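You operate a simulated robot arm through the tools that you are given. There is no shell and no other tool. Be economical: measure what you need, move in short steps, check, and stop when the job is done.

Carry out the task below with a simulated two-armed robot. There is one attempt and no reset: what you move stays moved.

## Task
Warm the cold oil to 30 C, switch the heater off and test-run the pump.
Fine: thermostat at 30; start in HAND once it is warm, stop, selector back to AUTO.

The check looks at the end state, three seconds after you hand in, the way a careful person would. Anything else that was tipped, shoved, dropped, spilled or broken makes it a failure.

## Robot
Two 6-joint arms with two-finger parallel grippers on one trunk, on a base that drives. Base frame: it is fixed to the floor where the robot stands at the start and does not move with it; the origin is under the middle of the robot, x ahead of it, y to its left, z up. Readings come in m, degrees, newtons and seconds.
The left shoulder is at the start at [0.05, 0.17, 1.025], the right one opposite. Each reaches about 1.092 m from its shoulder. Places, roughly: control plate [0.7, 0.1, 0.6]; grey heater switch [0.8, 0, 0.7]; hydraulic unit selector switch [0.6, 0.1, 0.7]; oil thermometer [0.7, 0.1, 0.8]; teal switch knob [0.8, 0.4, 0.7]; white thermostat knob [0.7, 0.1, 0.7]. Payload 1.57 kg a hand.
The tool frame of a hand sits at the grasp point between the pads (the TCP): z along the fingers, y along the line on which they close. The tips reach 0.03 m beyond it. Largest opening 0.08 m; finger width 0.017, thickness 0.012; the body of the gripper, 0.04 by 0.082 m, starts 0.08 m behind the TCP.
Orientation is told as [roll, pitch, yaw] about the base's x, y, z axes, in that order, counted from this pose: with the fingers straight down and closing along the base's y, the tool's x points along the base's -x, its y along +y and its z along -z.

## Interface
- The arms move only by the tool move_arm. It takes "left_plan", "right_plan" or both (then of equal length, played together; a hand with none holds still); each is a list of rows, each a list of 3 entries, a list of its own where there are three numbers: the shift along the base's x, y, z in m, then the turn, a rotation vector about the base's x, y, z in degrees, then the closure in counts, from 0 (fully open) to 255 (shut). In form: [[[x, y, z], [ax, ay, az], gripper], ...]. A call has 1 to 8 rows; each row shifts and turns the commanded pose from where the row before left it. Rows are played at 5 a second. More than 0.05 m and 8.6 degrees between two rows, or a gripper value outside its range, and nothing of the call is played. A pose out of reach is approached as far as the arm can. The call stops where the force on the tool passes 40 N (or 10 N more than at its start, if that is more) or the arm is blocked; 0.2 s more then pass. Each finger travels about 0.045 m/s and halts on what it meets, pressing with about 36 N; the grip force reading is that of the motor and also rises with nothing between the fingers. The clock runs only during rows and for 0.2 s after the last one: add rows that do not move to give the fingers time. It gives the time, the measured TCP pose, the force on the tool (base axes), the opening and the grip force at its end, in the units of the frame above (readings bear some noise), with the torque about the TCP (base axes, N m) and any sound that the robot's microphone picked up.
- Cameras (640 x 400 px; columns grow to the right, rows downward): "scene" is now at [0.0443, -0.0177, 1.5919]; the picture's right is [-0.12, -0.99, 0.00], its down [-0.76, 0.10, -0.65] and it looks along [0.64, -0.08, -0.76] (base axes); focal length 295 px, centre (320, 200). "left" rides on the left gripper at [0.072, 0.007, -0.122] in its tool frame; the picture's right is [-0.09, 1.00, 0.00], its down [-0.84, -0.08, -0.54] and it looks along [-0.54, -0.05, 0.84] (tool axes); focal length 238 px, centre (320, 200). "right" rides on the right gripper at [0.072, -0.007, -0.122] in its tool frame; the picture's right is [0.09, 1.00, 0.00], its down [-0.84, 0.08, -0.54] and it looks along [-0.54, 0.05, 0.84] (tool axes); focal length 238 px, centre (320, 200). There is no depth. A picture from a camera that has moved, and an enlarged one, comes with that camera's place and axes in the base frame and with its lens. The place of the scene camera against the robot may be out by one fixed shift of up to 0.018 m in any direction.
- camera(camera): a new picture of that camera. The clock stands still meanwhile.
- raise_lower(by): slides the trunk up (or, below 0, down) by that many m; the arms and the scene camera ride with it, the base frame stays. It gives what a move gives, with no picture.
- roll_base(legs): drives the robot by 1 to 6 legs, each [ahead, left, turn to the left] in m, m and degrees, along the robot's own axes; the way and the turn of a leg run together, so that a leg with both is an arc; at most 1.5 m and 180 degrees a leg. The arms and the cameras ride along, it lands a little off, and it stops where it bumps. It gives what a move gives.
- pan_tilt(pan, tilt): turns the head with the scene camera to pan (to the left, within 86 degrees either way) and tilt (down, from -29 to 69), counted from straight ahead of the robot. It gives what a move gives.
- enlarge(camera, box): a new picture of the part [left, top, right, bottom] of that camera's present view, enlarged. The clock stands still meanwhile.
- hand_in(): hands the job in; it is judged then, once.

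Go step by step. Nothing tells you exact positions but the pictures and the camera data: compare them with the known pose of the tool, close in by small moves and look again before you grip or let go. The budget is 120 turns and 108 pictures, counting those below and the enlarged ones. Unless the task says otherwise, let go and move clear before handing in, and close with one line.

The tools are called after "Request:" as a command line: name --argument value ..., lists and objects as JSON in quotes. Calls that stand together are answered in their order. move_arm: Moves the arms, as the interface text tells. Its arguments: {"type":"object","properties":{"left_plan":{"type":"array"},"right_plan":{"type":"array"}},"required":[]} The other tools are called the same way: raise_lower (by) slides the trunk up or down; roll_base (legs) drives the base; pan_tilt (pan, tilt) turns the head that bears the scene camera; camera (camera) takes a picture; enlarge (camera, box) takes an enlarged picture of a part of a camera's view; hand_in () hands the job in.

At the start:

```text
clock: 0.0
left_ee_pos: [0.7746, 0.244, 0.9141]
left_orientation: [0.0, 0.0, 0.0]
left_contact_force: [0.5, 0.1, -0.2]
left_wrist_torque: [0.01, -0.01, 0.01]
left_width: 0.0802
left_gripper_force: 0.0
right_ee_pos: [0.6379, -0.3226, 0.9143]
right_orientation: [0.0, 0.0, 0.0]
right_contact_force: [0.1, -0.6, 0.3]
right_wrist_torque: [0.04, 0.03, 0.01]
right_width: 0.0803
right_gripper_force: 0.2
trunk travel left (down, up): [-0.64, 0.33]
robot x, y, heading: [-0.0035, -0.0012, 0.0]
head pan, tilt: [-7.2, 49.7]
```

scene: 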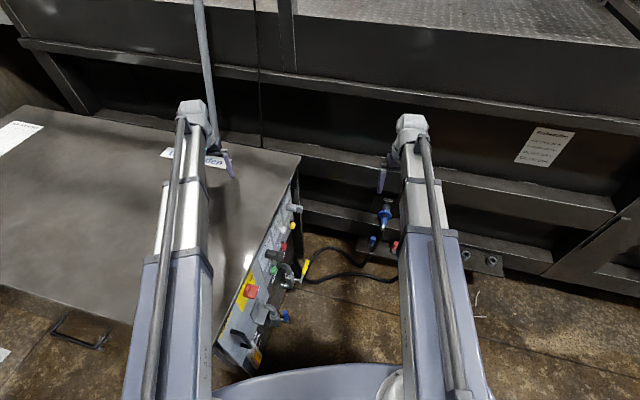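
right: 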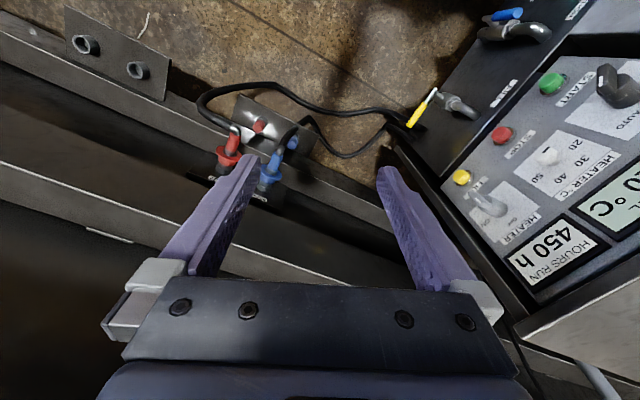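
left: 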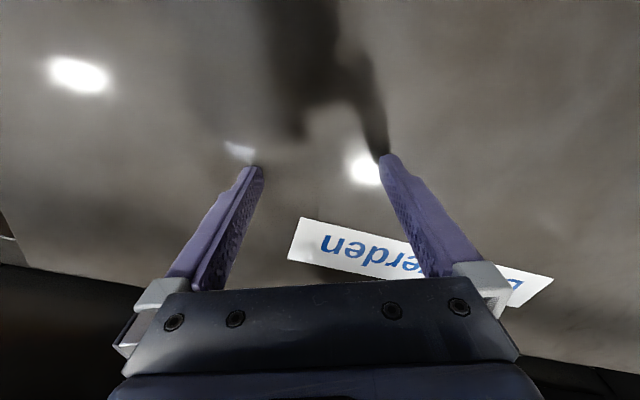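

The control plate is on the slanted right side of the hydraulic unit, seen well by the right hand camera. I'll take enlarged views first.

Request:
enlarge --camera "right" --box '[400, 0, 640, 300]'

Request:
enlarge --camera "scene" --box '[200, 180, 330, 380]'

```text
1.33 times, centred on (520, 150) of right
camera zoom: at [0.5644, -0.3277, 1.0377], right [-0.09, 1.0, 0.0], down [0.84, 0.08, 0.54], along [0.54, 0.05, -0.84], focal length 318 px, centre (53, 267)
```

zoom: 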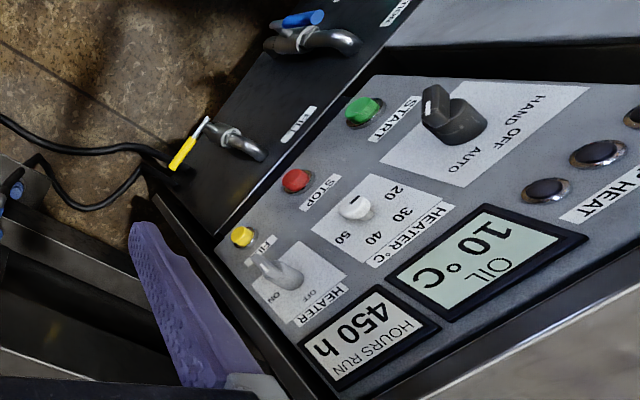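

```text
2.00 times, centred on (265, 280) of scene
camera zoom: at [0.0443, -0.0177, 1.5919], right [-0.12, -0.99, 0.0], down [-0.76, 0.1, -0.65], along [0.64, -0.08, -0.76], focal length 590 px, centre (430, 40)
```

zoom: 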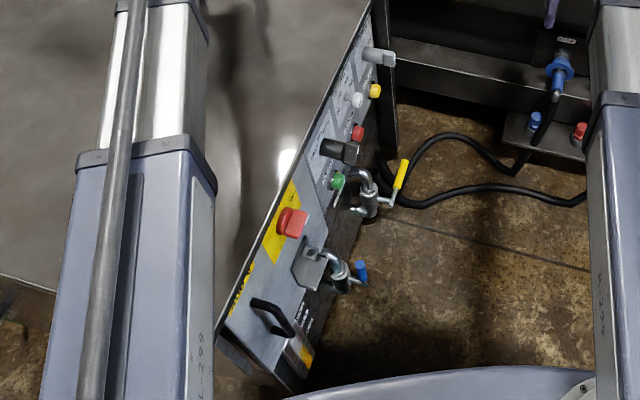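

Triangulating puts the heater switch near (0.76,-0.01,0.70) and the selector near (0.575,0.066,0.695), so the panel runs about 22° off the x axis and faces right. I'll turn the right hand to face it and get a better view.

Request:
move_arm --right_plan '[[[0, 0, 0], [7.87, -3.21, 0], 0], [[0, 0, 0], [7.87, -3.21, 0], 0], [[0, 0, 0], [7.87, -3.21, 0], 0], [[0, 0, 0], [7.87, -3.21, 0], 0], [[0, 0, 0], [7.87, -3.21, 0], 0], [[0, 0, 0], [7.87, -3.21, 0], 0], [[0, 0, 0], [0, 0, 0], 0]]'

Request:
camera --camera "right"

```text
clock: 1.6
left_ee_pos: [0.7738, 0.2426, 0.9152]
left_orientation: [0.1, -0.1, -0.1]
left_contact_force: [-0.6, 0.2, 0.5]
left_wrist_torque: [0.01, 0.0, 0.02]
left_width: 0.08
left_gripper_force: 0.0
right_ee_pos: [0.6373, -0.3218, 0.9967]
right_orientation: [48.8, -17.1, -7.8]
right_contact_force: [-0.9, -0.4, 0.7]
right_wrist_torque: [-0.04, 0.01, 0.04]
right_width: 0.0799
right_gripper_force: 0.1
right hand out of reach, approached as far as the arm can: row 2, 3, 4, 5, 6
trunk travel left (down, up): [-0.64, 0.33]
robot x, y, heading: [-0.0001, -0.0005, 0.2]
head pan, tilt: [-7.2, 49.7]
```

```text
102 pictures are left
camera right: at [0.5336, -0.4035, 1.0481], right [-0.22, 0.69, 0.69], down [0.62, -0.45, 0.64], along [0.75, 0.57, -0.33], focal length 238 px, centre (320, 200)
```

right: 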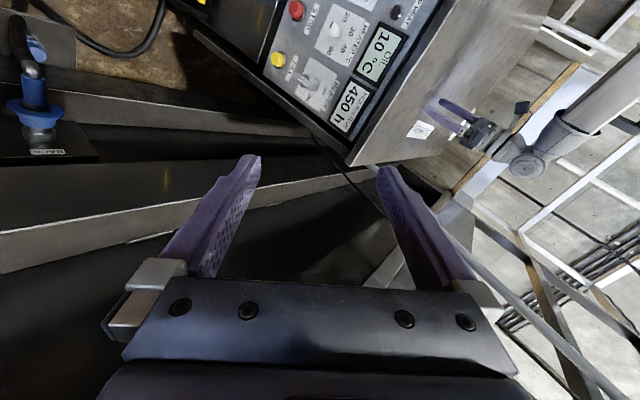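

The right hand can't reach that pose from here, so it's better to drive the robot to face the panel. I'll look at the floor on the right side first.

Request:
move_arm --right_plan '[[[0, 0, 0], [-7.87, 3.21, 0], 0], [[0, 0, 0], [-7.87, 3.21, 0], 0], [[0, 0, 0], [-7.87, 3.21, 0], 0], [[0, 0, 0], [-7.87, 3.21, 0], 0], [[0, 0, 0], [-7.87, 3.21, 0], 0], [[0, 0, 0], [-7.87, 3.21, 0], 0], [[0, 0, 0], [0, 0, 0], 0]]'

Request:
pan_tilt --pan -60 --tilt 45

Request:
camera --camera "scene"

Request:
pan_tilt --pan -15 --tilt 65

Request:
camera --camera "scene"

```text
clock: 3.2
left_ee_pos: [0.775, 0.2425, 0.9146]
left_orientation: [0.0, 0.0, 0.1]
left_contact_force: [-0.3, 0.5, -0.3]
left_wrist_torque: [0.01, 0.0, -0.02]
left_width: 0.08
left_gripper_force: 0.0
right_ee_pos: [0.6377, -0.322, 0.9151]
right_orientation: [-0.2, 0.0, 0.0]
right_contact_force: [0.3, -0.2, -0.5]
right_wrist_torque: [-0.01, 0.0, -0.02]
right_width: 0.0798
right_gripper_force: 0.1
right hand out of reach, approached as far as the arm can: row 1, 2, 3, 4, 5
trunk travel left (down, up): [-0.64, 0.33]
robot x, y, heading: [0.0021, 0.0033, 0.1]
head pan, tilt: [-7.2, 49.7]
```

```text
clock: 4.4
left_ee_pos: [0.7733, 0.2434, 0.9146]
left_orientation: [0.1, 0.0, 0.0]
left_contact_force: [-0.9, 0.3, -0.3]
left_wrist_torque: [-0.01, 0.01, -0.01]
left_width: 0.0801
left_gripper_force: 0.1
right_ee_pos: [0.6358, -0.3217, 0.9143]
right_orientation: [0.0, 0.0, 0.1]
right_contact_force: [-0.1, -0.2, -0.2]
right_wrist_torque: [0.02, -0.01, -0.01]
right_width: 0.08
right_gripper_force: 0.0
trunk travel left (down, up): [-0.64, 0.33]
robot x, y, heading: [-0.0001, -0.0001, -0.0]
head pan, tilt: [-60.0, 45.0]
```

```text
101 pictures are left
camera scene: at [0.0083, -0.0784, 1.5984], right [-0.87, -0.5, 0.0], down [-0.35, 0.61, -0.71], along [0.35, -0.61, -0.71], focal length 295 px, centre (320, 200)
```

scene: 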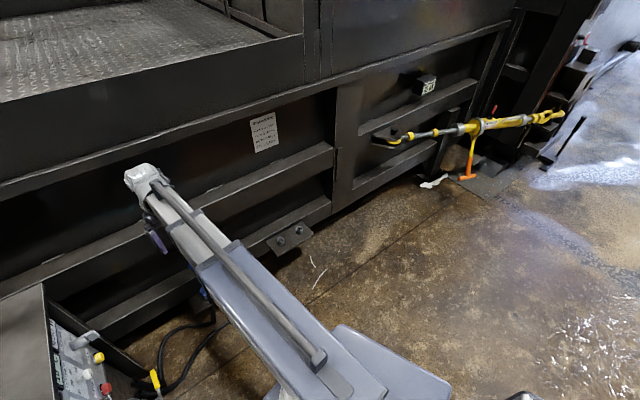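

```text
clock: 5.5
left_ee_pos: [0.774, 0.2428, 0.9149]
left_orientation: [0.0, -0.1, 0.1]
left_contact_force: [0.2, -0.4, 0.2]
left_wrist_torque: [-0.02, -0.01, 0.0]
left_width: 0.0799
left_gripper_force: 0.1
right_ee_pos: [0.637, -0.3211, 0.9151]
right_orientation: [0.1, 0.0, 0.0]
right_contact_force: [-0.7, 0.0, 0.2]
right_wrist_torque: [0.01, 0.03, 0.01]
right_width: 0.08
right_gripper_force: 0.0
trunk travel left (down, up): [-0.64, 0.33]
robot x, y, heading: [-0.0005, -0.001, -0.0]
head pan, tilt: [-15.0, 65.0]
```

```text
100 pictures are left
camera scene: at [0.0262, -0.0238, 1.5734], right [-0.26, -0.97, 0.0], down [-0.88, 0.24, -0.42], along [0.41, -0.11, -0.91], focal length 295 px, centre (320, 200)
```

scene: 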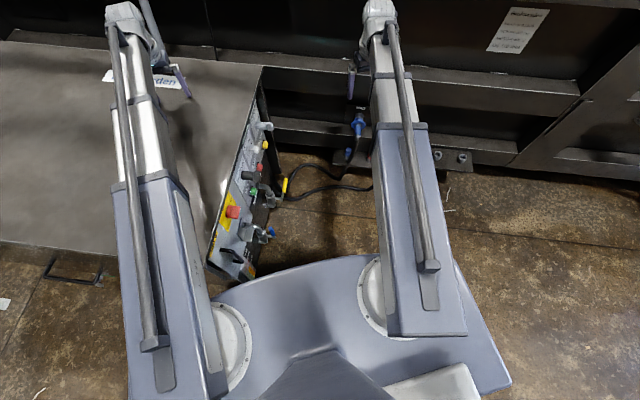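

The floor to the right is free. I'll lift and pull back both arms, then drive around to face the panel.

Request:
move_arm --left_plan '[[[0, 0, 0.04], [0, 0, 0], 0], [[-0.04, 0, 0.02], [0, 0, 0], 0], [[-0.045, 0, 0], [0, 0, 0], 0], [[-0.045, 0, 0], [0, 0, 0], 0], [[-0.045, 0, 0], [0, 0, 0], 0], [[-0.045, 0, 0], [0, 0, 0], 0], [[-0.045, 0, 0], [0, 0, 0], 0], [[-0.045, 0, 0], [0, 0, 0], 0]]' --right_plan '[[[0, 0, 0.04], [0, 0, 0], 0], [[-0.02, 0, 0.02], [0, 0, 0], 0], [[-0.025, 0, 0], [0, 0, 0], 0], [[-0.025, 0, 0], [0, 0, 0], 0], [[-0.025, 0, 0], [0, 0, 0], 0], [[-0.025, 0, 0], [0, 0, 0], 0], [[-0.025, 0, 0], [0, 0, 0], 0], [[-0.025, 0, 0], [0, 0, 0], 0]]'

Request:
roll_base --legs '[[-0.15, 0, 0], [0, -0.75, 0]]'

Request:
pan_tilt --pan 30 --tilt 40

Request:
camera --camera "scene"

```text
clock: 7.3
left_ee_pos: [0.462, 0.244, 0.9151]
left_orientation: [0.0, 0.1, -0.1]
left_contact_force: [-0.1, -0.2, -0.2]
left_wrist_torque: [-0.02, -0.02, 0.01]
left_width: 0.0801
left_gripper_force: 0.1
left hand out of reach, approached as far as the arm can: row 1, 2
right_ee_pos: [0.4659, -0.3225, 0.9156]
right_orientation: [-0.1, 0.0, 0.0]
right_contact_force: [0.8, -0.1, 0.5]
right_wrist_torque: [0.02, 0.02, 0.01]
right_width: 0.0803
right_gripper_force: 0.1
right hand out of reach, approached as far as the arm can: row 1, 2
trunk travel left (down, up): [-0.64, 0.33]
robot x, y, heading: [0.0009, -0.0006, -0.3]
head pan, tilt: [-15.0, 65.0]
```

```text
clock: 12.4
left_ee_pos: [0.315, -0.5044, 0.9165]
left_orientation: [0.1, 0.1, 0.3]
left_contact_force: [0.1, -0.7, -0.2]
left_wrist_torque: [0.01, 0.01, -0.02]
left_width: 0.0801
left_gripper_force: 0.0
right_ee_pos: [0.3216, -1.0704, 0.9148]
right_orientation: [0.1, 0.0, 0.3]
right_contact_force: [-0.1, 1.4, 0.5]
right_wrist_torque: [0.01, 0.02, 0.01]
right_width: 0.0799
right_gripper_force: 0.1
trunk travel left (down, up): [-0.64, 0.33]
robot x, y, heading: [-0.1492, -0.754, 0.2]
head pan, tilt: [-15.0, 65.0]
```

```text
clock: 13.5
left_ee_pos: [0.3147, -0.5034, 0.9146]
left_orientation: [0.0, 0.0, 0.3]
left_contact_force: [-0.5, 0.8, 0.2]
left_wrist_torque: [0.02, 0.0, 0.0]
left_width: 0.0799
left_gripper_force: 0.1
right_ee_pos: [0.3211, -1.0701, 0.9139]
right_orientation: [0.0, 0.0, 0.4]
right_contact_force: [0.7, 0.0, 0.0]
right_wrist_torque: [0.01, 0.01, -0.02]
right_width: 0.0801
right_gripper_force: 0.1
trunk travel left (down, up): [-0.64, 0.33]
robot x, y, heading: [-0.15, -0.7484, 0.3]
head pan, tilt: [30.0, 40.0]
```

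```text
99 pictures are left
camera scene: at [-0.1065, -0.7152, 1.6056], right [0.5, -0.86, 0.0], down [-0.56, -0.32, -0.77], along [0.66, 0.39, -0.64], focal length 295 px, centre (320, 200)
```

scene: 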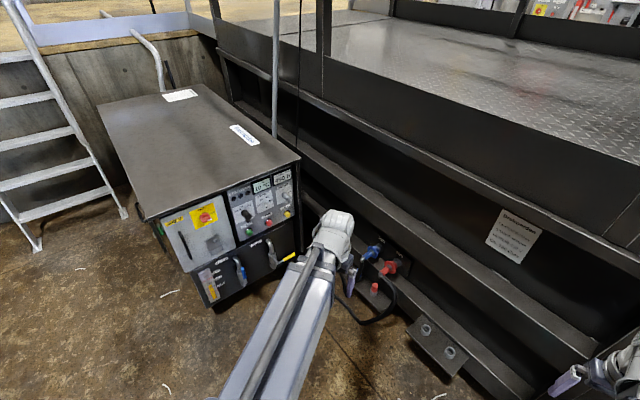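

The cabinet's front panel is now clearly visible and the floor is clear. I'll turn 68° to face it, then shift right and come closer.

Request:
roll_base --legs '[[0, 0, 68], [0, -0.358, 0], [0.2, 0, 0]]'

Request:
pan_tilt --pan 0 --tilt 45

Request:
camera --camera "scene"

Request:
camera --camera "right"

```text
clock: 19.9
left_ee_pos: [0.2008, -0.1737, 0.915]
left_orientation: [0.0, 0.1, 68.4]
left_contact_force: [0.2, -0.5, 0.0]
left_wrist_torque: [0.0, 0.01, 0.02]
left_width: 0.0799
left_gripper_force: 0.2
right_ee_pos: [0.7295, -0.3784, 0.9148]
right_orientation: [-0.1, 0.1, 68.4]
right_contact_force: [0.0, 0.8, -0.6]
right_wrist_torque: [0.0, 0.04, 0.02]
right_width: 0.0802
right_gripper_force: 0.0
trunk travel left (down, up): [-0.64, 0.33]
robot x, y, heading: [0.2558, -0.693, 68.4]
head pan, tilt: [30.0, 40.0]
```

```text
clock: 20.9
left_ee_pos: [0.2008, -0.1739, 0.9146]
left_orientation: [0.1, 0.1, 68.4]
left_contact_force: [0.4, 0.0, -0.9]
left_wrist_torque: [0.01, 0.0, 0.03]
left_width: 0.0799
left_gripper_force: 0.2
right_ee_pos: [0.7283, -0.3798, 0.9141]
right_orientation: [0.0, 0.0, 68.3]
right_contact_force: [0.1, 0.4, -0.8]
right_wrist_torque: [0.02, 0.01, 0.0]
right_width: 0.08
right_gripper_force: 0.1
trunk travel left (down, up): [-0.64, 0.33]
robot x, y, heading: [0.2583, -0.699, 68.0]
head pan, tilt: [0.0, 45.0]
```

```text
98 pictures are left
camera scene: at [0.2799, -0.6649, 1.5984], right [0.93, -0.37, 0.0], down [-0.26, -0.66, -0.71], along [0.26, 0.66, -0.71], focal length 295 px, centre (320, 200)
```

scene: 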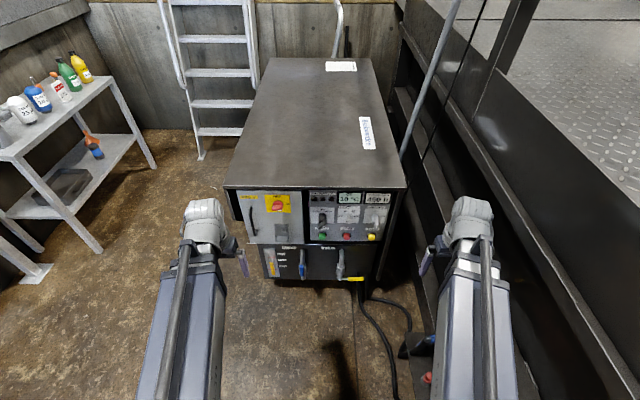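

```text
97 pictures are left
camera right: at [0.7077, -0.4481, 1.0377], right [-0.96, 0.28, 0.0], down [0.24, 0.81, 0.54], along [0.15, 0.52, -0.84], focal length 238 px, centre (320, 200)
```

right: 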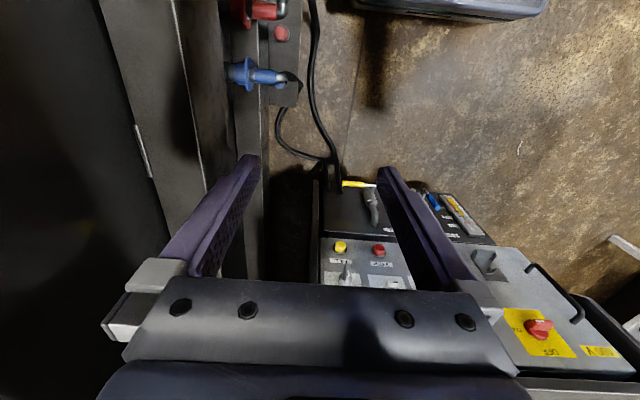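

Facing the cabinet squarely now. I'll zoom in on the panel.

Request:
enlarge --camera "scene" --box '[220, 170, 420, 295]'

Request:
enlarge --camera "scene" --box '[300, 182, 404, 247]'

```text
3.20 times, centred on (320, 232) of scene
camera zoom: at [0.2799, -0.6649, 1.5984], right [0.93, -0.37, 0.0], down [-0.26, -0.66, -0.71], along [0.26, 0.66, -0.71], focal length 945 px, centre (320, 96)
```

zoom: 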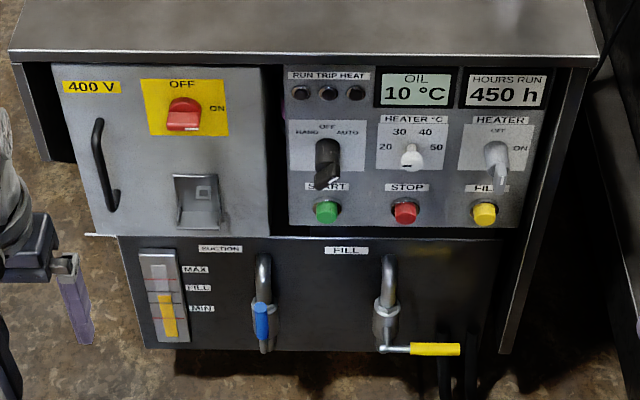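

```text
6.15 times, centred on (352, 214) of scene
camera zoom: at [0.2799, -0.6649, 1.5984], right [0.93, -0.37, 0.0], down [-0.26, -0.66, -0.71], along [0.26, 0.66, -0.71], focal length 1816 px, centre (123, 111)
```

zoom: 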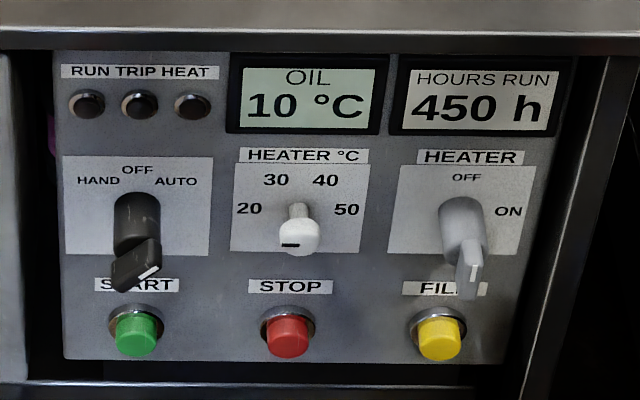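

The panel is vertical: selector at AUTO, thermostat at 20, heater OFF, oil at 10 °C. I'll lower the right hand and tilt it to horizontal, pointing at the panel.

Request:
move_arm --right_plan '[[[0, 0, -0.04], [7.6, -3.07, 0], 0], [[0, 0, -0.04], [7.6, -3.07, 0], 0], [[0, 0, -0.04], [7.6, -3.07, 0], 0], [[0, 0, -0.04], [7.6, -3.07, 0], 0], [[0, 0, -0.02], [7.6, -3.07, 0], 0], [[0, 0, -0.02], [7.6, -3.07, 0], 0], [[0, 0, 0], [7.6, -3.07, 0], 0], [[0, 0, 0], [7.6, -3.07, 0], 0]]'

Request:
move_arm --right_plan '[[[0, 0, 0], [7.6, -3.07, 0], 0], [[0, 0, 0], [7.6, -3.07, 0], 0], [[0, 0, 0], [7.6, -3.07, 0], 0], [[0, 0, 0], [0, 0, 0], 0]]'

Request:
camera --camera "right"

Request:
camera --camera "scene"

```text
clock: 22.7
left_ee_pos: [0.2017, -0.1741, 0.9151]
left_orientation: [0.0, 0.1, 68.4]
left_contact_force: [0.1, -0.1, 0.6]
left_wrist_torque: [-0.04, -0.01, -0.02]
left_width: 0.08
left_gripper_force: 0.1
right_ee_pos: [0.8364, -0.2829, 1.0442]
right_orientation: [-0.9, -65.5, 68.9]
right_contact_force: [-0.9, 0.7, 0.6]
right_wrist_torque: [-0.01, -0.03, 0.01]
right_width: 0.0801
right_gripper_force: 0.0
right hand out of reach, approached as far as the arm can: row 1, 2, 3, 4, 5, 6, 7, 8
trunk travel left (down, up): [-0.64, 0.33]
robot x, y, heading: [0.2572, -0.6915, 68.6]
head pan, tilt: [0.0, 45.0]
```

```text
clock: 23.7
left_ee_pos: [0.2005, -0.1735, 0.9147]
left_orientation: [0.1, 0.0, 68.3]
left_contact_force: [0.0, -0.2, -0.6]
left_wrist_torque: [0.03, -0.02, 0.0]
left_width: 0.0799
left_gripper_force: 0.1
right_ee_pos: [0.8516, -0.2743, 1.135]
right_orientation: [-105.1, -89.7, 173.0]
right_contact_force: [-0.8, 0.0, -1.1]
right_wrist_torque: [-0.03, -0.02, 0.01]
right_width: 0.08
right_gripper_force: 0.2
right hand out of reach, approached as far as the arm can: row 1, 2, 3
trunk travel left (down, up): [-0.64, 0.33]
robot x, y, heading: [0.2603, -0.6967, 68.4]
head pan, tilt: [0.0, 45.0]
```

```text
94 pictures are left
camera right: at [0.8106, -0.3889, 1.0641], right [-0.92, 0.37, -0.1], down [-0.28, -0.47, 0.84], along [0.27, 0.8, 0.54], focal length 238 px, centre (320, 200)
```

right: 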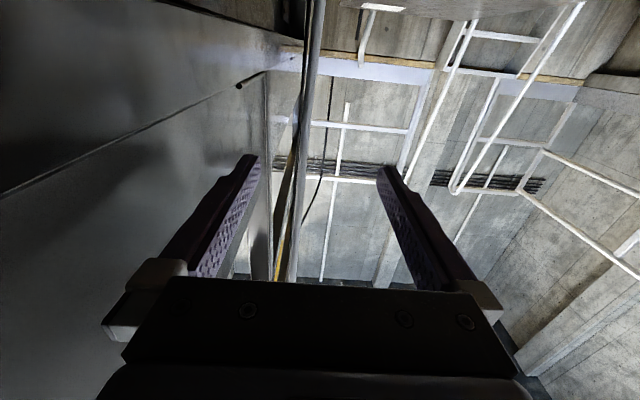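

```text
93 pictures are left
camera scene: at [0.2801, -0.6649, 1.5984], right [0.93, -0.37, 0.0], down [-0.26, -0.66, -0.71], along [0.26, 0.66, -0.71], focal length 295 px, centre (320, 200)
```

scene: 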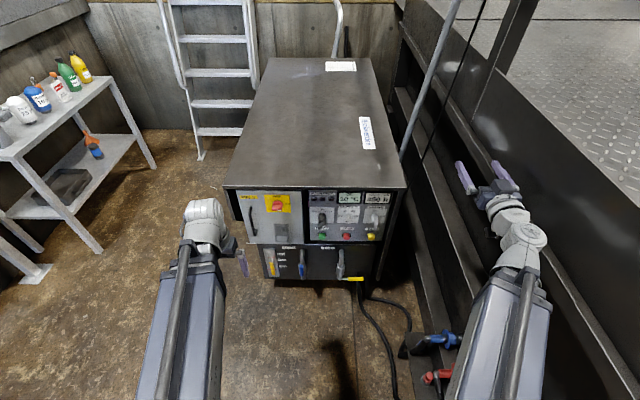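

The arm is folded too tightly at this shoulder height: the hand went level but stayed high at z 1.13. I'll shift the hand left, away from the wall, then lower the trunk.

Request:
move_arm --right_plan '[[[-0.03, 0.01, 0], [0, 0, 0], 0], [[-0.03, 0.01, 0], [0, 0, 0], 0], [[-0.03, 0.01, 0], [0, 0, 0], 0], [[-0.03, 0.01, 0], [0, 0, 0], 0]]'

Request:
raise_lower --by -0.2

Request:
camera --camera "scene"

```text
clock: 24.7
left_ee_pos: [0.2007, -0.174, 0.9145]
left_orientation: [0.1, 0.0, 68.3]
left_contact_force: [0.1, 0.0, 0.5]
left_wrist_torque: [0.0, -0.03, 0.02]
left_width: 0.0799
left_gripper_force: 0.0
right_ee_pos: [0.7756, -0.1927, 1.1357]
right_orientation: [-114.3, -89.6, -177.7]
right_contact_force: [-0.4, -0.2, -0.3]
right_wrist_torque: [0.0, -0.06, -0.01]
right_width: 0.0798
right_gripper_force: 0.0
right hand out of reach, approached as far as the arm can: row 1, 2, 3, 4
trunk travel left (down, up): [-0.64, 0.33]
robot x, y, heading: [0.2532, -0.6958, 68.1]
head pan, tilt: [0.0, 45.0]
```

```text
clock: 26.9
left_ee_pos: [0.2006, -0.1729, 0.7154]
left_orientation: [0.0, 0.0, 68.4]
left_contact_force: [-0.2, -0.5, 0.0]
left_wrist_torque: [0.01, -0.02, 0.04]
left_width: 0.08
left_gripper_force: 0.0
right_ee_pos: [0.7759, -0.1921, 0.9358]
right_orientation: [-114.3, -89.5, -177.6]
right_contact_force: [-0.6, -0.2, 0.2]
right_wrist_torque: [0.0, 0.02, -0.02]
right_width: 0.08
right_gripper_force: 0.0
trunk travel left (down, up): [-0.44, 0.53]
robot x, y, heading: [0.2545, -0.6974, 68.4]
head pan, tilt: [0.0, 45.0]
```

```text
92 pictures are left
camera scene: at [0.28, -0.6649, 1.3985], right [0.93, -0.37, 0.0], down [-0.26, -0.66, -0.71], along [0.26, 0.66, -0.71], focal length 295 px, centre (320, 200)
```

scene: 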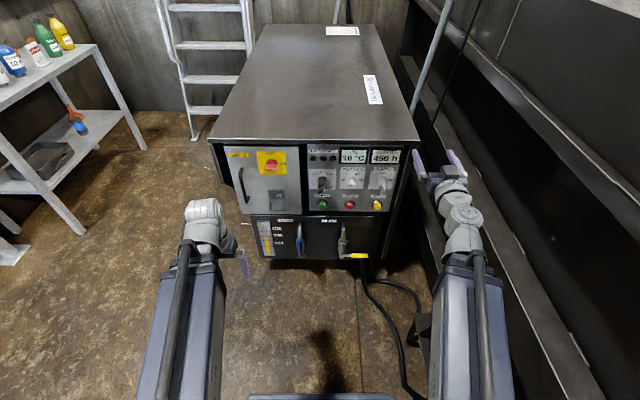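

I'll lower a further 0.2 so the hand is at panel height, then play a still row to see where the command stands.

Request:
raise_lower --by -0.2

Request:
move_arm --right_plan '[[[0, 0, 0], [0, 0, 0], 0]]'

Request:
camera --camera "right"

Request:
camera --camera "scene"

```text
clock: 29.0
left_ee_pos: [0.2013, -0.1737, 0.5158]
left_orientation: [0.0, 0.0, 68.4]
left_contact_force: [0.0, 0.2, 1.0]
left_wrist_torque: [0.01, 0.01, -0.04]
left_width: 0.0801
left_gripper_force: 0.0
right_ee_pos: [0.7748, -0.1925, 0.7349]
right_orientation: [-114.0, -89.6, -177.9]
right_contact_force: [-0.7, -0.8, -0.4]
right_wrist_torque: [-0.03, -0.01, 0.03]
right_width: 0.0801
right_gripper_force: 0.0
trunk travel left (down, up): [-0.24, 0.73]
robot x, y, heading: [0.2587, -0.6967, 68.5]
head pan, tilt: [0.0, 45.0]
```

```text
clock: 29.4
left_ee_pos: [0.2015, -0.1742, 0.5137]
left_orientation: [-0.1, 0.0, 68.4]
left_contact_force: [0.5, 0.0, -0.5]
left_wrist_torque: [-0.01, 0.0, 0.0]
left_width: 0.0801
left_gripper_force: 0.0
right_ee_pos: [0.7756, -0.1933, 0.735]
right_orientation: [-114.4, -89.6, -177.6]
right_contact_force: [0.7, 0.0, 0.1]
right_wrist_torque: [0.02, -0.01, 0.02]
right_width: 0.08
right_gripper_force: 0.1
trunk travel left (down, up): [-0.24, 0.73]
robot x, y, heading: [0.2581, -0.696, 68.1]
head pan, tilt: [0.0, 45.0]
```

```text
91 pictures are left
camera right: at [0.7354, -0.3075, 0.6642], right [-0.92, 0.37, -0.1], down [-0.28, -0.47, 0.83], along [0.26, 0.8, 0.54], focal length 238 px, centre (320, 200)
```

right: 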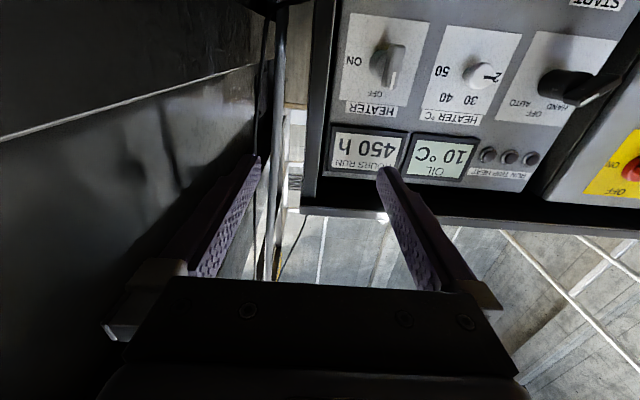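

```text
90 pictures are left
camera scene: at [0.28, -0.6648, 1.1984], right [0.93, -0.37, 0.0], down [-0.26, -0.66, -0.71], along [0.26, 0.66, -0.71], focal length 295 px, centre (320, 200)
```

scene: 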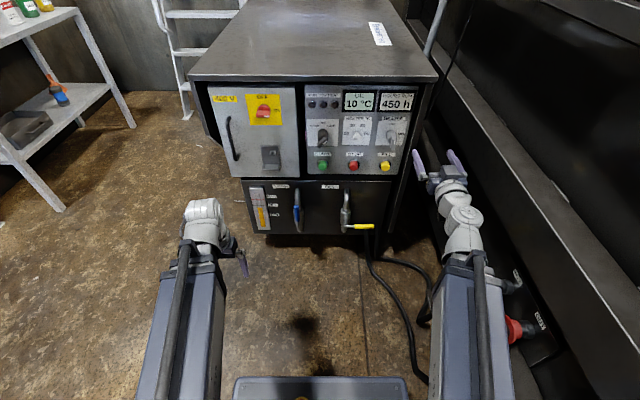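

The hand now points squarely at the panel and holds its commanded pose. I'll shift it left and down to get a second viewpoint and test its reach.

Request:
move_arm --right_plan '[[[-0.03, 0.012, -0.02], [0, 0, 0], 0], [[-0.03, 0.012, -0.02], [0, 0, 0], 0], [[-0.03, 0.012, -0.02], [0, 0, 0], 0], [[0, 0, -0.02], [0, 0, 0], 0]]'

Request:
camera --camera "right"

```text
clock: 30.4
left_ee_pos: [0.2011, -0.1738, 0.5152]
left_orientation: [0.0, 0.1, 68.4]
left_contact_force: [-0.7, -0.6, 0.2]
left_wrist_torque: [0.0, 0.0, -0.02]
left_width: 0.0802
left_gripper_force: 0.2
right_ee_pos: [0.6941, -0.14, 0.735]
right_orientation: [-104.2, -89.7, 172.2]
right_contact_force: [0.3, -0.3, 0.7]
right_wrist_torque: [0.0, 0.0, 0.03]
right_width: 0.0801
right_gripper_force: 0.0
right hand out of reach, approached as far as the arm can: row 1, 2, 3, 4
trunk travel left (down, up): [-0.24, 0.73]
robot x, y, heading: [0.2608, -0.6964, 68.3]
head pan, tilt: [0.0, 45.0]
```

```text
89 pictures are left
camera right: at [0.6544, -0.2557, 0.664], right [-0.92, 0.37, -0.1], down [-0.28, -0.47, 0.84], along [0.27, 0.8, 0.54], focal length 238 px, centre (320, 200)
```

right: 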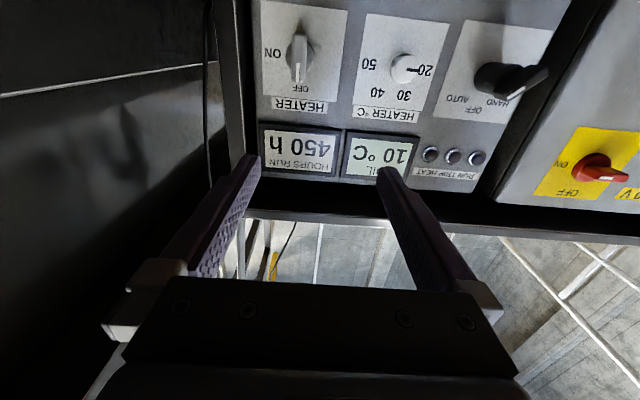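

It turns out the arms move only in a horizontal plane: hand height is trunk height plus 0.11 when level. Triangulation puts the thermostat near (0.68,0.05,0.675) and the heater near (0.78,0.005,0.673). I'll lower the trunk 0.06 and line up with the thermostat.

Request:
raise_lower --by -0.06

Request:
move_arm --right_plan '[[[-0.035, 0.014, 0], [0, 0, 0], 0], [[-0.035, 0.014, 0], [0, 0, 0], 100], [[0, 0, 0], [0, 0, 0], 100]]'

Request:
camera --camera "right"

```text
clock: 31.4
left_ee_pos: [0.2015, -0.1744, 0.4547]
left_orientation: [0.0, -0.1, 68.4]
left_contact_force: [-0.2, -0.3, 0.6]
left_wrist_torque: [-0.03, 0.0, 0.0]
left_width: 0.0794
left_gripper_force: 0.0
right_ee_pos: [0.6945, -0.1402, 0.6768]
right_orientation: [-103.3, -89.5, 171.3]
right_contact_force: [0.0, -0.3, 0.1]
right_wrist_torque: [-0.03, 0.0, -0.01]
right_width: 0.0801
right_gripper_force: 0.0
trunk travel left (down, up): [-0.18, 0.79]
robot x, y, heading: [0.2604, -0.6993, 68.3]
head pan, tilt: [0.0, 45.0]
```

```text
clock: 32.2
left_ee_pos: [0.2013, -0.1735, 0.4551]
left_orientation: [0.0, 0.0, 68.2]
left_contact_force: [0.2, -0.8, -0.2]
left_wrist_torque: [-0.05, 0.0, -0.03]
left_width: 0.08
left_gripper_force: 0.1
right_ee_pos: [0.6217, -0.1127, 0.6743]
right_orientation: [-74.7, -89.6, 142.8]
right_contact_force: [-1.0, -0.6, 0.2]
right_wrist_torque: [0.0, 0.0, 0.02]
right_width: 0.0486
right_gripper_force: 0.0
trunk travel left (down, up): [-0.18, 0.79]
robot x, y, heading: [0.254, -0.6951, 68.4]
head pan, tilt: [0.0, 45.0]
```

```text
88 pictures are left
camera right: at [0.5821, -0.2284, 0.6037], right [-0.92, 0.37, -0.1], down [-0.28, -0.47, 0.84], along [0.27, 0.8, 0.54], focal length 238 px, centre (320, 200)
```

right: 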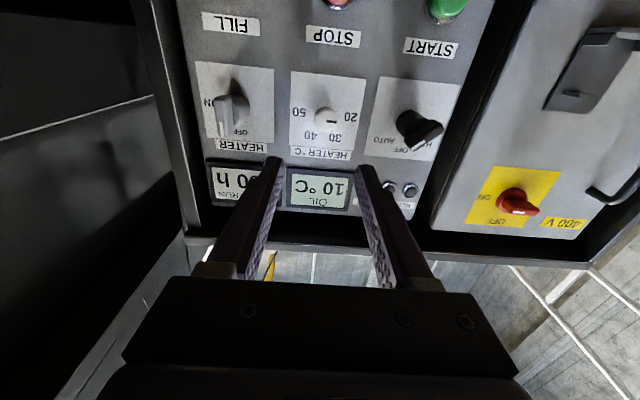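

The thermostat knob sits on the hand axis with a 6 mm sideways offset, about 0.17 m ahead. I'll advance 0.10 and check.

Request:
move_arm --right_plan '[[[0.0131, 0.0487, 0], [0, 0, 0], 100], [[0.0186, 0.0463, 0], [0, 0, 0], 100], [[0, 0, 0], [0, 0, 0], 100]]'

Request:
camera --camera "right"

Request:
camera --camera "scene"

```text
refused: row 1 steps farther than a row can; nothing moved
```

```text
87 pictures are left
camera right: at [0.5821, -0.2284, 0.6037], right [-0.92, 0.37, -0.1], down [-0.28, -0.47, 0.84], along [0.27, 0.8, 0.54], focal length 238 px, centre (320, 200)
```

right: 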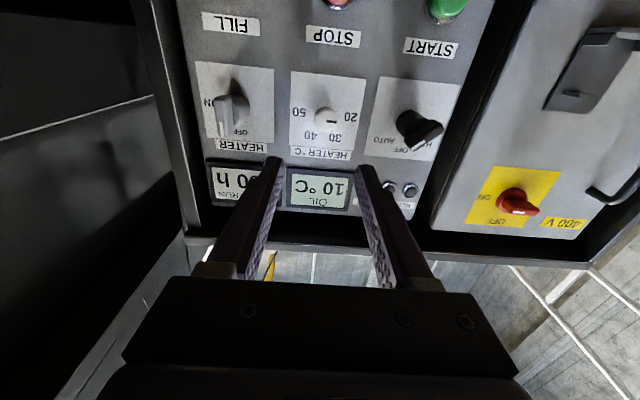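

```text
86 pictures are left
camera scene: at [0.28, -0.6648, 1.1384], right [0.93, -0.37, 0.0], down [-0.26, -0.66, -0.71], along [0.26, 0.66, -0.71], focal length 295 px, centre (320, 200)
```

scene: 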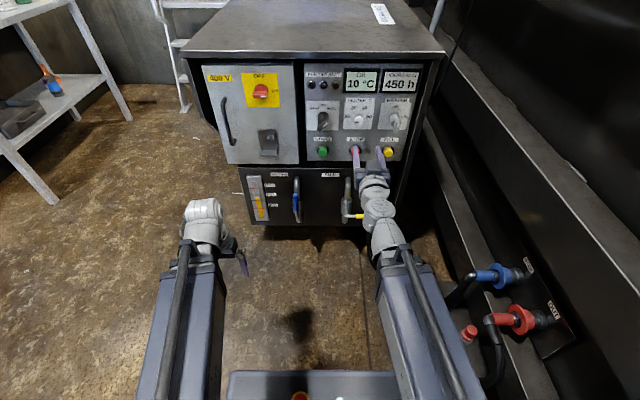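

That step was slightly too long and was refused. I'll resend it in smaller steps.

Request:
move_arm --right_plan '[[[0.0105, 0.032, 0], [0, 0, 0], 100], [[0.0105, 0.032, 0], [0, 0, 0], 100], [[0.0107, 0.031, 0], [0, 0, 0], 100], [[0, 0, 0], [0, 0, 0], 100]]'

Request:
camera --camera "right"

Request:
enlarge --camera "scene" --box '[290, 50, 450, 170]'

```text
clock: 33.2
left_ee_pos: [0.2018, -0.1735, 0.454]
left_orientation: [0.0, 0.0, 68.4]
left_contact_force: [0.4, 0.6, -0.7]
left_wrist_torque: [-0.02, 0.0, -0.01]
left_width: 0.0798
left_gripper_force: 0.1
right_ee_pos: [0.6556, -0.0193, 0.6759]
right_orientation: [-94.6, -89.8, 162.4]
right_contact_force: [-0.5, -0.9, -0.7]
right_wrist_torque: [0.04, 0.0, 0.0]
right_width: 0.0486
right_gripper_force: 0.0
trunk travel left (down, up): [-0.18, 0.79]
robot x, y, heading: [0.2568, -0.6976, 68.4]
head pan, tilt: [0.0, 45.0]
```

```text
85 pictures are left
camera right: at [0.615, -0.1347, 0.6039], right [-0.92, 0.37, -0.1], down [-0.28, -0.47, 0.84], along [0.27, 0.8, 0.54], focal length 238 px, centre (320, 200)
```

right: 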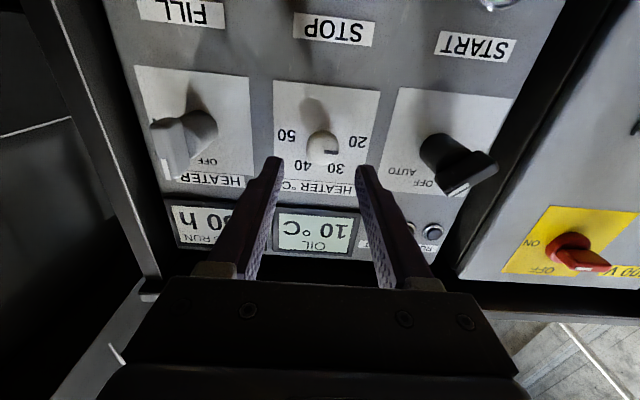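

```text
3.33 times, centred on (370, 110) of scene
camera zoom: at [0.28, -0.6648, 1.1384], right [0.93, -0.37, 0.0], down [-0.26, -0.66, -0.71], along [0.26, 0.66, -0.71], focal length 984 px, centre (153, 500)
```

zoom: 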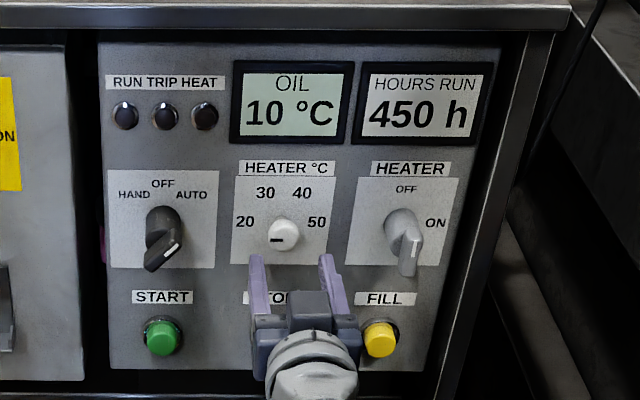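

Well centred on the knob. I'll advance 0.06 more so the fingers straddle it, then look.

Request:
move_arm --right_plan '[[[0.0073, 0.0186, 0], [0, 0, 0], 100], [[0.0073, 0.0186, 0], [0, 0, 0], 100], [[0.0055, 0.014, 0], [0, 0, 0], 100], [[0, 0, 0], [0, 0, 0], 100]]'

Request:
camera --camera "right"

```text
clock: 34.2
left_ee_pos: [0.2025, -0.1732, 0.455]
left_orientation: [-0.1, -0.1, 68.3]
left_contact_force: [0.0, -0.1, -0.1]
left_wrist_torque: [0.0, 0.02, 0.02]
left_width: 0.0797
left_gripper_force: 0.1
right_ee_pos: [0.6769, 0.0331, 0.6753]
right_orientation: [-105.0, -89.7, 172.9]
right_contact_force: [0.1, -1.2, 0.3]
right_wrist_torque: [0.0, 0.02, -0.02]
right_width: 0.0485
right_gripper_force: 0.1
trunk travel left (down, up): [-0.18, 0.79]
robot x, y, heading: [0.2567, -0.6984, 68.5]
head pan, tilt: [0.0, 45.0]
```

```text
83 pictures are left
camera right: at [0.6367, -0.0821, 0.604], right [-0.92, 0.37, -0.1], down [-0.28, -0.47, 0.84], along [0.26, 0.8, 0.54], focal length 238 px, centre (320, 200)
```

right: 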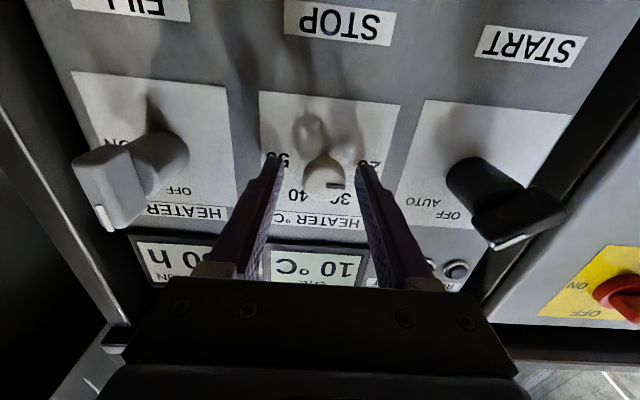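

Fingers straddle the knob. I'll edge 8 mm further in and close.

Request:
move_arm --right_plan '[[[0.0029, 0.0074, 0], [0, 0, 0], 100], [[0, 0, 0], [0, 0, 0], 240], [[0, 0, 0], [0, 0, 0], 240], [[0, 0, 0], [0, 0, 0], 240], [[0, 0, 0], [0, 0, 0], 240], [[0, 0, 0], [0, 0, 0], 240]]'

Request:
camera --camera "right"

```text
clock: 35.6
left_ee_pos: [0.2013, -0.1733, 0.4549]
left_orientation: [0.0, 0.1, 68.5]
left_contact_force: [-0.1, -0.6, -0.4]
left_wrist_torque: [0.02, -0.01, -0.02]
left_width: 0.0799
left_gripper_force: 0.0
right_ee_pos: [0.6776, 0.0419, 0.6751]
right_orientation: [-100.5, -89.6, 168.8]
right_contact_force: [-14.6, 9.2, 0.6]
right_wrist_torque: [0.04, 0.01, 0.15]
right_width: 0.0275
right_gripper_force: 37.9
trunk travel left (down, up): [-0.18, 0.79]
robot x, y, heading: [0.2585, -0.6951, 68.3]
head pan, tilt: [0.0, 45.0]
```

```text
82 pictures are left
camera right: at [0.638, -0.0734, 0.6041], right [-0.92, 0.37, -0.1], down [-0.28, -0.47, 0.84], along [0.26, 0.8, 0.54], focal length 238 px, centre (320, 200)
```

right: 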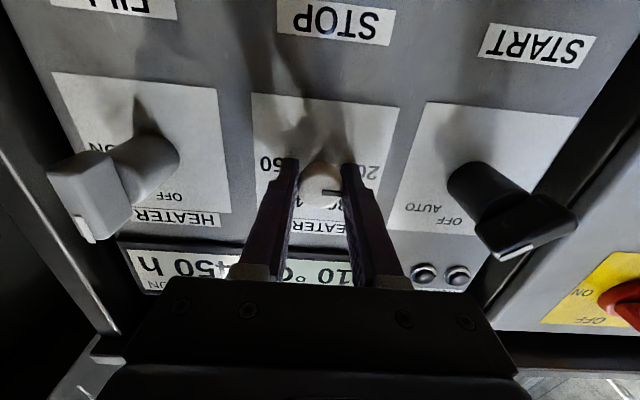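

The knob is gripped. I'll ease the hand 2 mm left to relax the side load and turn it 60° clockwise, towards 30.

Request:
move_arm --right_plan '[[[-0.0019, 0.0007, 0], [3.15, 7.96, 0], 240], [[0, 0, 0], [3.15, 7.96, 0], 240], [[0, 0, 0], [3.15, 7.96, 0], 240], [[0, 0, 0], [3.15, 7.96, 0], 240], [[0, 0, 0], [3.15, 7.96, 0], 240], [[0, 0, 0], [3.15, 7.96, 0], 240], [[0, 0, 0], [3.15, 7.96, 0], 240], [[0, 0, 0], [0, 0, 0], 240]]'

Request:
camera --camera "right"

Request:
enlarge --camera "scene" --box '[290, 50, 450, 170]'

```text
clock: 37.4
left_ee_pos: [0.2017, -0.1738, 0.4558]
left_orientation: [-0.1, 0.0, 68.3]
left_contact_force: [0.0, 0.3, -0.5]
left_wrist_torque: [-0.01, 0.04, 0.01]
left_width: 0.0798
left_gripper_force: 0.0
right_ee_pos: [0.6777, 0.0412, 0.676]
right_orientation: [89.9, -30.3, -21.8]
right_contact_force: [-3.2, 13.7, 16.1]
right_wrist_torque: [0.3, -0.13, -0.32]
right_width: 0.0276
right_gripper_force: 37.7
trunk travel left (down, up): [-0.18, 0.79]
robot x, y, heading: [0.258, -0.6964, 68.2]
head pan, tilt: [0.0, 45.0]
```

```text
81 pictures are left
camera right: at [0.5767, -0.0491, 0.6341], right [-0.54, 0.22, 0.81], down [0.43, -0.76, 0.49], along [0.72, 0.62, 0.31], focal length 238 px, centre (320, 200)
```

right: 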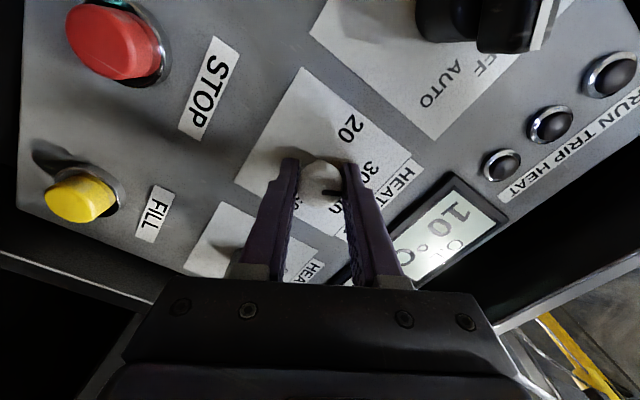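

```text
3.33 times, centred on (370, 110) of scene
camera zoom: at [0.2792, -0.6652, 1.1385], right [0.93, -0.37, 0.0], down [-0.26, -0.66, -0.71], along [0.26, 0.66, -0.71], focal length 984 px, centre (153, 500)
```

zoom: 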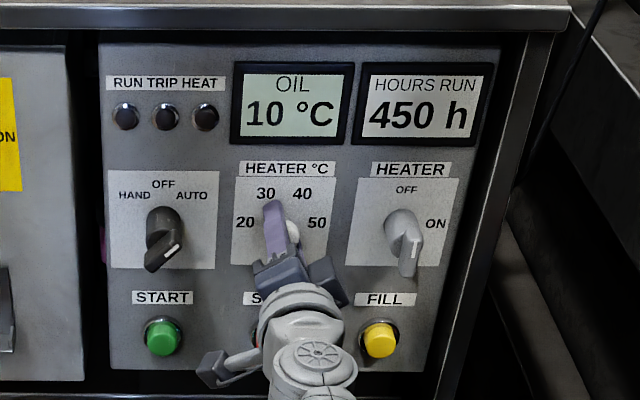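

The knob turned with the hand. I'll open, back off along the axis, and check the pointer.

Request:
move_arm --right_plan '[[[0, 0, 0], [0, 0, 0], 100], [[0, 0, 0], [0, 0, 0], 100], [[0, 0, 0], [0, 0, 0], 100], [[-0.0146, -0.0372, 0], [0, 0, 0], 100], [[-0.0146, -0.0372, 0], [0, 0, 0], 100], [[0, 0, 0], [0, 0, 0], 100]]'

Request:
enlarge --camera "right" --box '[220, 50, 420, 220]'

Request:
enlarge --camera "scene" --box '[330, 80, 410, 130]'

```text
clock: 38.8
left_ee_pos: [0.2006, -0.1731, 0.4553]
left_orientation: [0.0, 0.0, 68.4]
left_contact_force: [-1.0, 0.5, -0.2]
left_wrist_torque: [-0.02, 0.02, 0.03]
left_width: 0.0801
left_gripper_force: 0.1
right_ee_pos: [0.649, -0.0314, 0.6743]
right_orientation: [89.7, -30.3, -21.7]
right_contact_force: [-0.6, 0.4, 2.0]
right_wrist_torque: [0.0, -0.01, 0.01]
right_width: 0.0485
right_gripper_force: 0.1
trunk travel left (down, up): [-0.18, 0.79]
robot x, y, heading: [0.26, -0.6964, 68.4]
head pan, tilt: [0.0, 45.0]
```

```text
2.35 times, centred on (320, 135) of right
camera zoom: at [0.5482, -0.1233, 0.6332], right [-0.54, 0.22, 0.81], down [0.43, -0.76, 0.49], along [0.72, 0.62, 0.31], focal length 561 px, centre (320, 353)
```

zoom: 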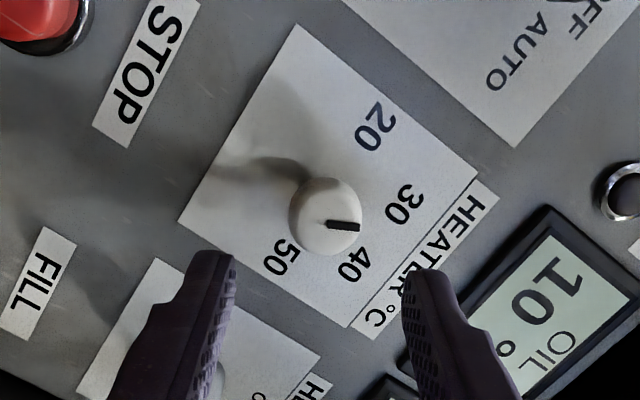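

```text
8.00 times, centred on (370, 105) of scene
camera zoom: at [0.28, -0.6648, 1.1384], right [0.93, -0.37, 0.0], down [-0.26, -0.66, -0.71], along [0.26, 0.66, -0.71], focal length 2361 px, centre (-80, 960)
```

zoom: 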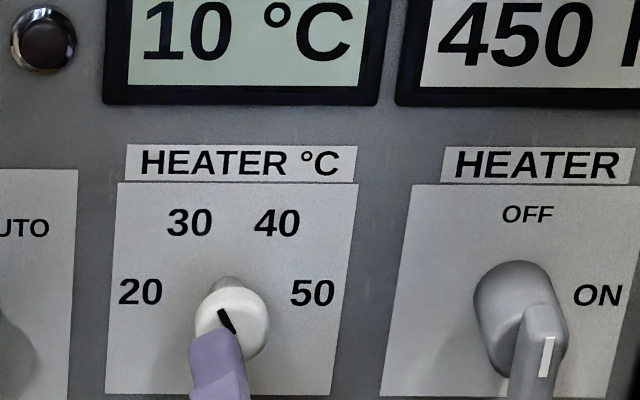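

The pointer works out at about 120°, exactly in the direction of the 30 label. Next I'll roll the hand back and go to the heater switch, 0.112 m to the right.

Request:
move_arm --right_plan '[[[-0.0183, -0.046, 0], [0, 0, 0], 90], [[0.0149, -0.0059, 0], [-3.15, -7.96, 0], 90], [[0.0149, -0.0059, 0], [-3.15, -7.96, 0], 90], [[0.0149, -0.0059, 0], [-3.15, -7.96, 0], 90], [[0.0149, -0.0059, 0], [-3.15, -7.96, 0], 90], [[0.0149, -0.0059, 0], [-3.15, -7.96, 0], 90], [[0.0149, -0.0059, 0], [-3.15, -7.96, 0], 90], [[0.0149, -0.0059, 0], [-3.15, -7.96, 0], 90]]'

Request:
camera --camera "right"

Request:
enlarge --camera "scene" --box '[290, 50, 450, 170]'

```text
clock: 40.6
left_ee_pos: [0.2016, -0.1747, 0.4553]
left_orientation: [0.0, 0.0, 68.4]
left_contact_force: [-0.4, 0.1, 0.3]
left_wrist_torque: [-0.02, -0.01, -0.02]
left_width: 0.08
left_gripper_force: 0.0
right_ee_pos: [0.7349, -0.12, 0.6748]
right_orientation: [-96.2, -89.5, 164.3]
right_contact_force: [0.1, 0.4, 0.2]
right_wrist_torque: [0.02, 0.01, 0.0]
right_width: 0.0519
right_gripper_force: 0.0
trunk travel left (down, up): [-0.18, 0.79]
robot x, y, heading: [0.2608, -0.6971, 68.5]
head pan, tilt: [0.0, 45.0]
```

```text
77 pictures are left
camera right: at [0.6944, -0.2347, 0.604], right [-0.92, 0.37, -0.1], down [-0.28, -0.47, 0.84], along [0.26, 0.8, 0.54], focal length 238 px, centre (320, 200)
```

right: 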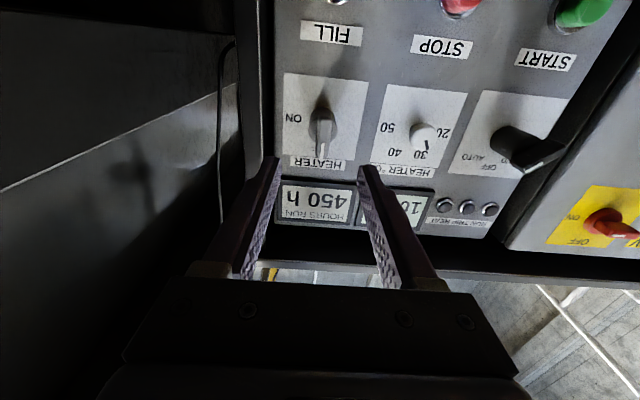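

```text
3.33 times, centred on (370, 110) of scene
camera zoom: at [0.28, -0.6648, 1.1384], right [0.93, -0.37, 0.0], down [-0.26, -0.66, -0.71], along [0.26, 0.66, -0.71], focal length 984 px, centre (153, 500)
```

zoom: 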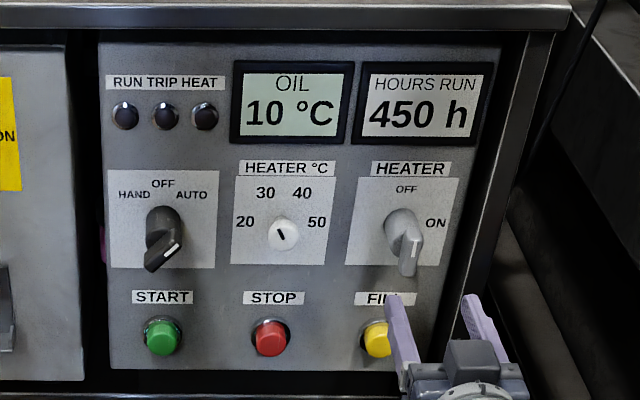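

Laterally aligned with the heater switch. I'll zoom in on its shape before gripping.

Request:
enlarge --camera "right" --box '[260, 60, 390, 180]'

Request:
enlarge --camera "scene" --box '[370, 90, 420, 125]'

```text
3.33 times, centred on (325, 120) of right
camera zoom: at [0.6944, -0.2347, 0.604], right [-0.92, 0.37, -0.1], down [-0.28, -0.47, 0.84], along [0.26, 0.8, 0.54], focal length 794 px, centre (303, 467)
```

zoom: 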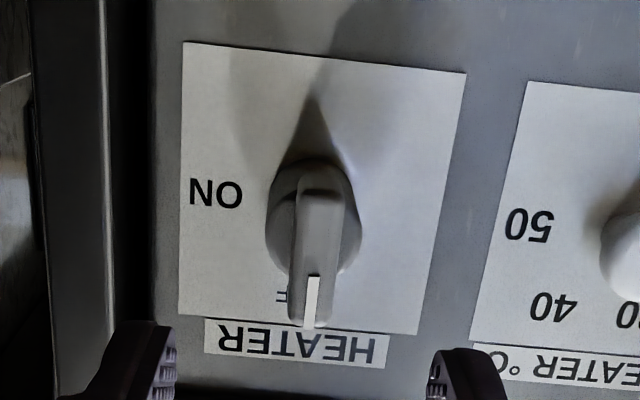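

```text
11.43 times, centred on (395, 108) of scene
camera zoom: at [0.28, -0.6648, 1.1384], right [0.93, -0.37, 0.0], down [-0.26, -0.66, -0.71], along [0.26, 0.66, -0.71], focal length 3374 px, centre (-537, 1257)
```

zoom: 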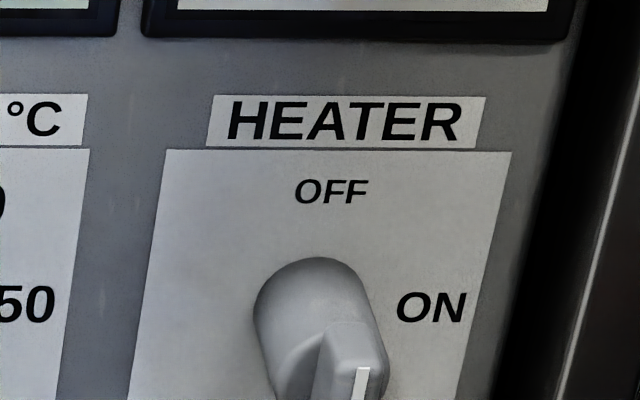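

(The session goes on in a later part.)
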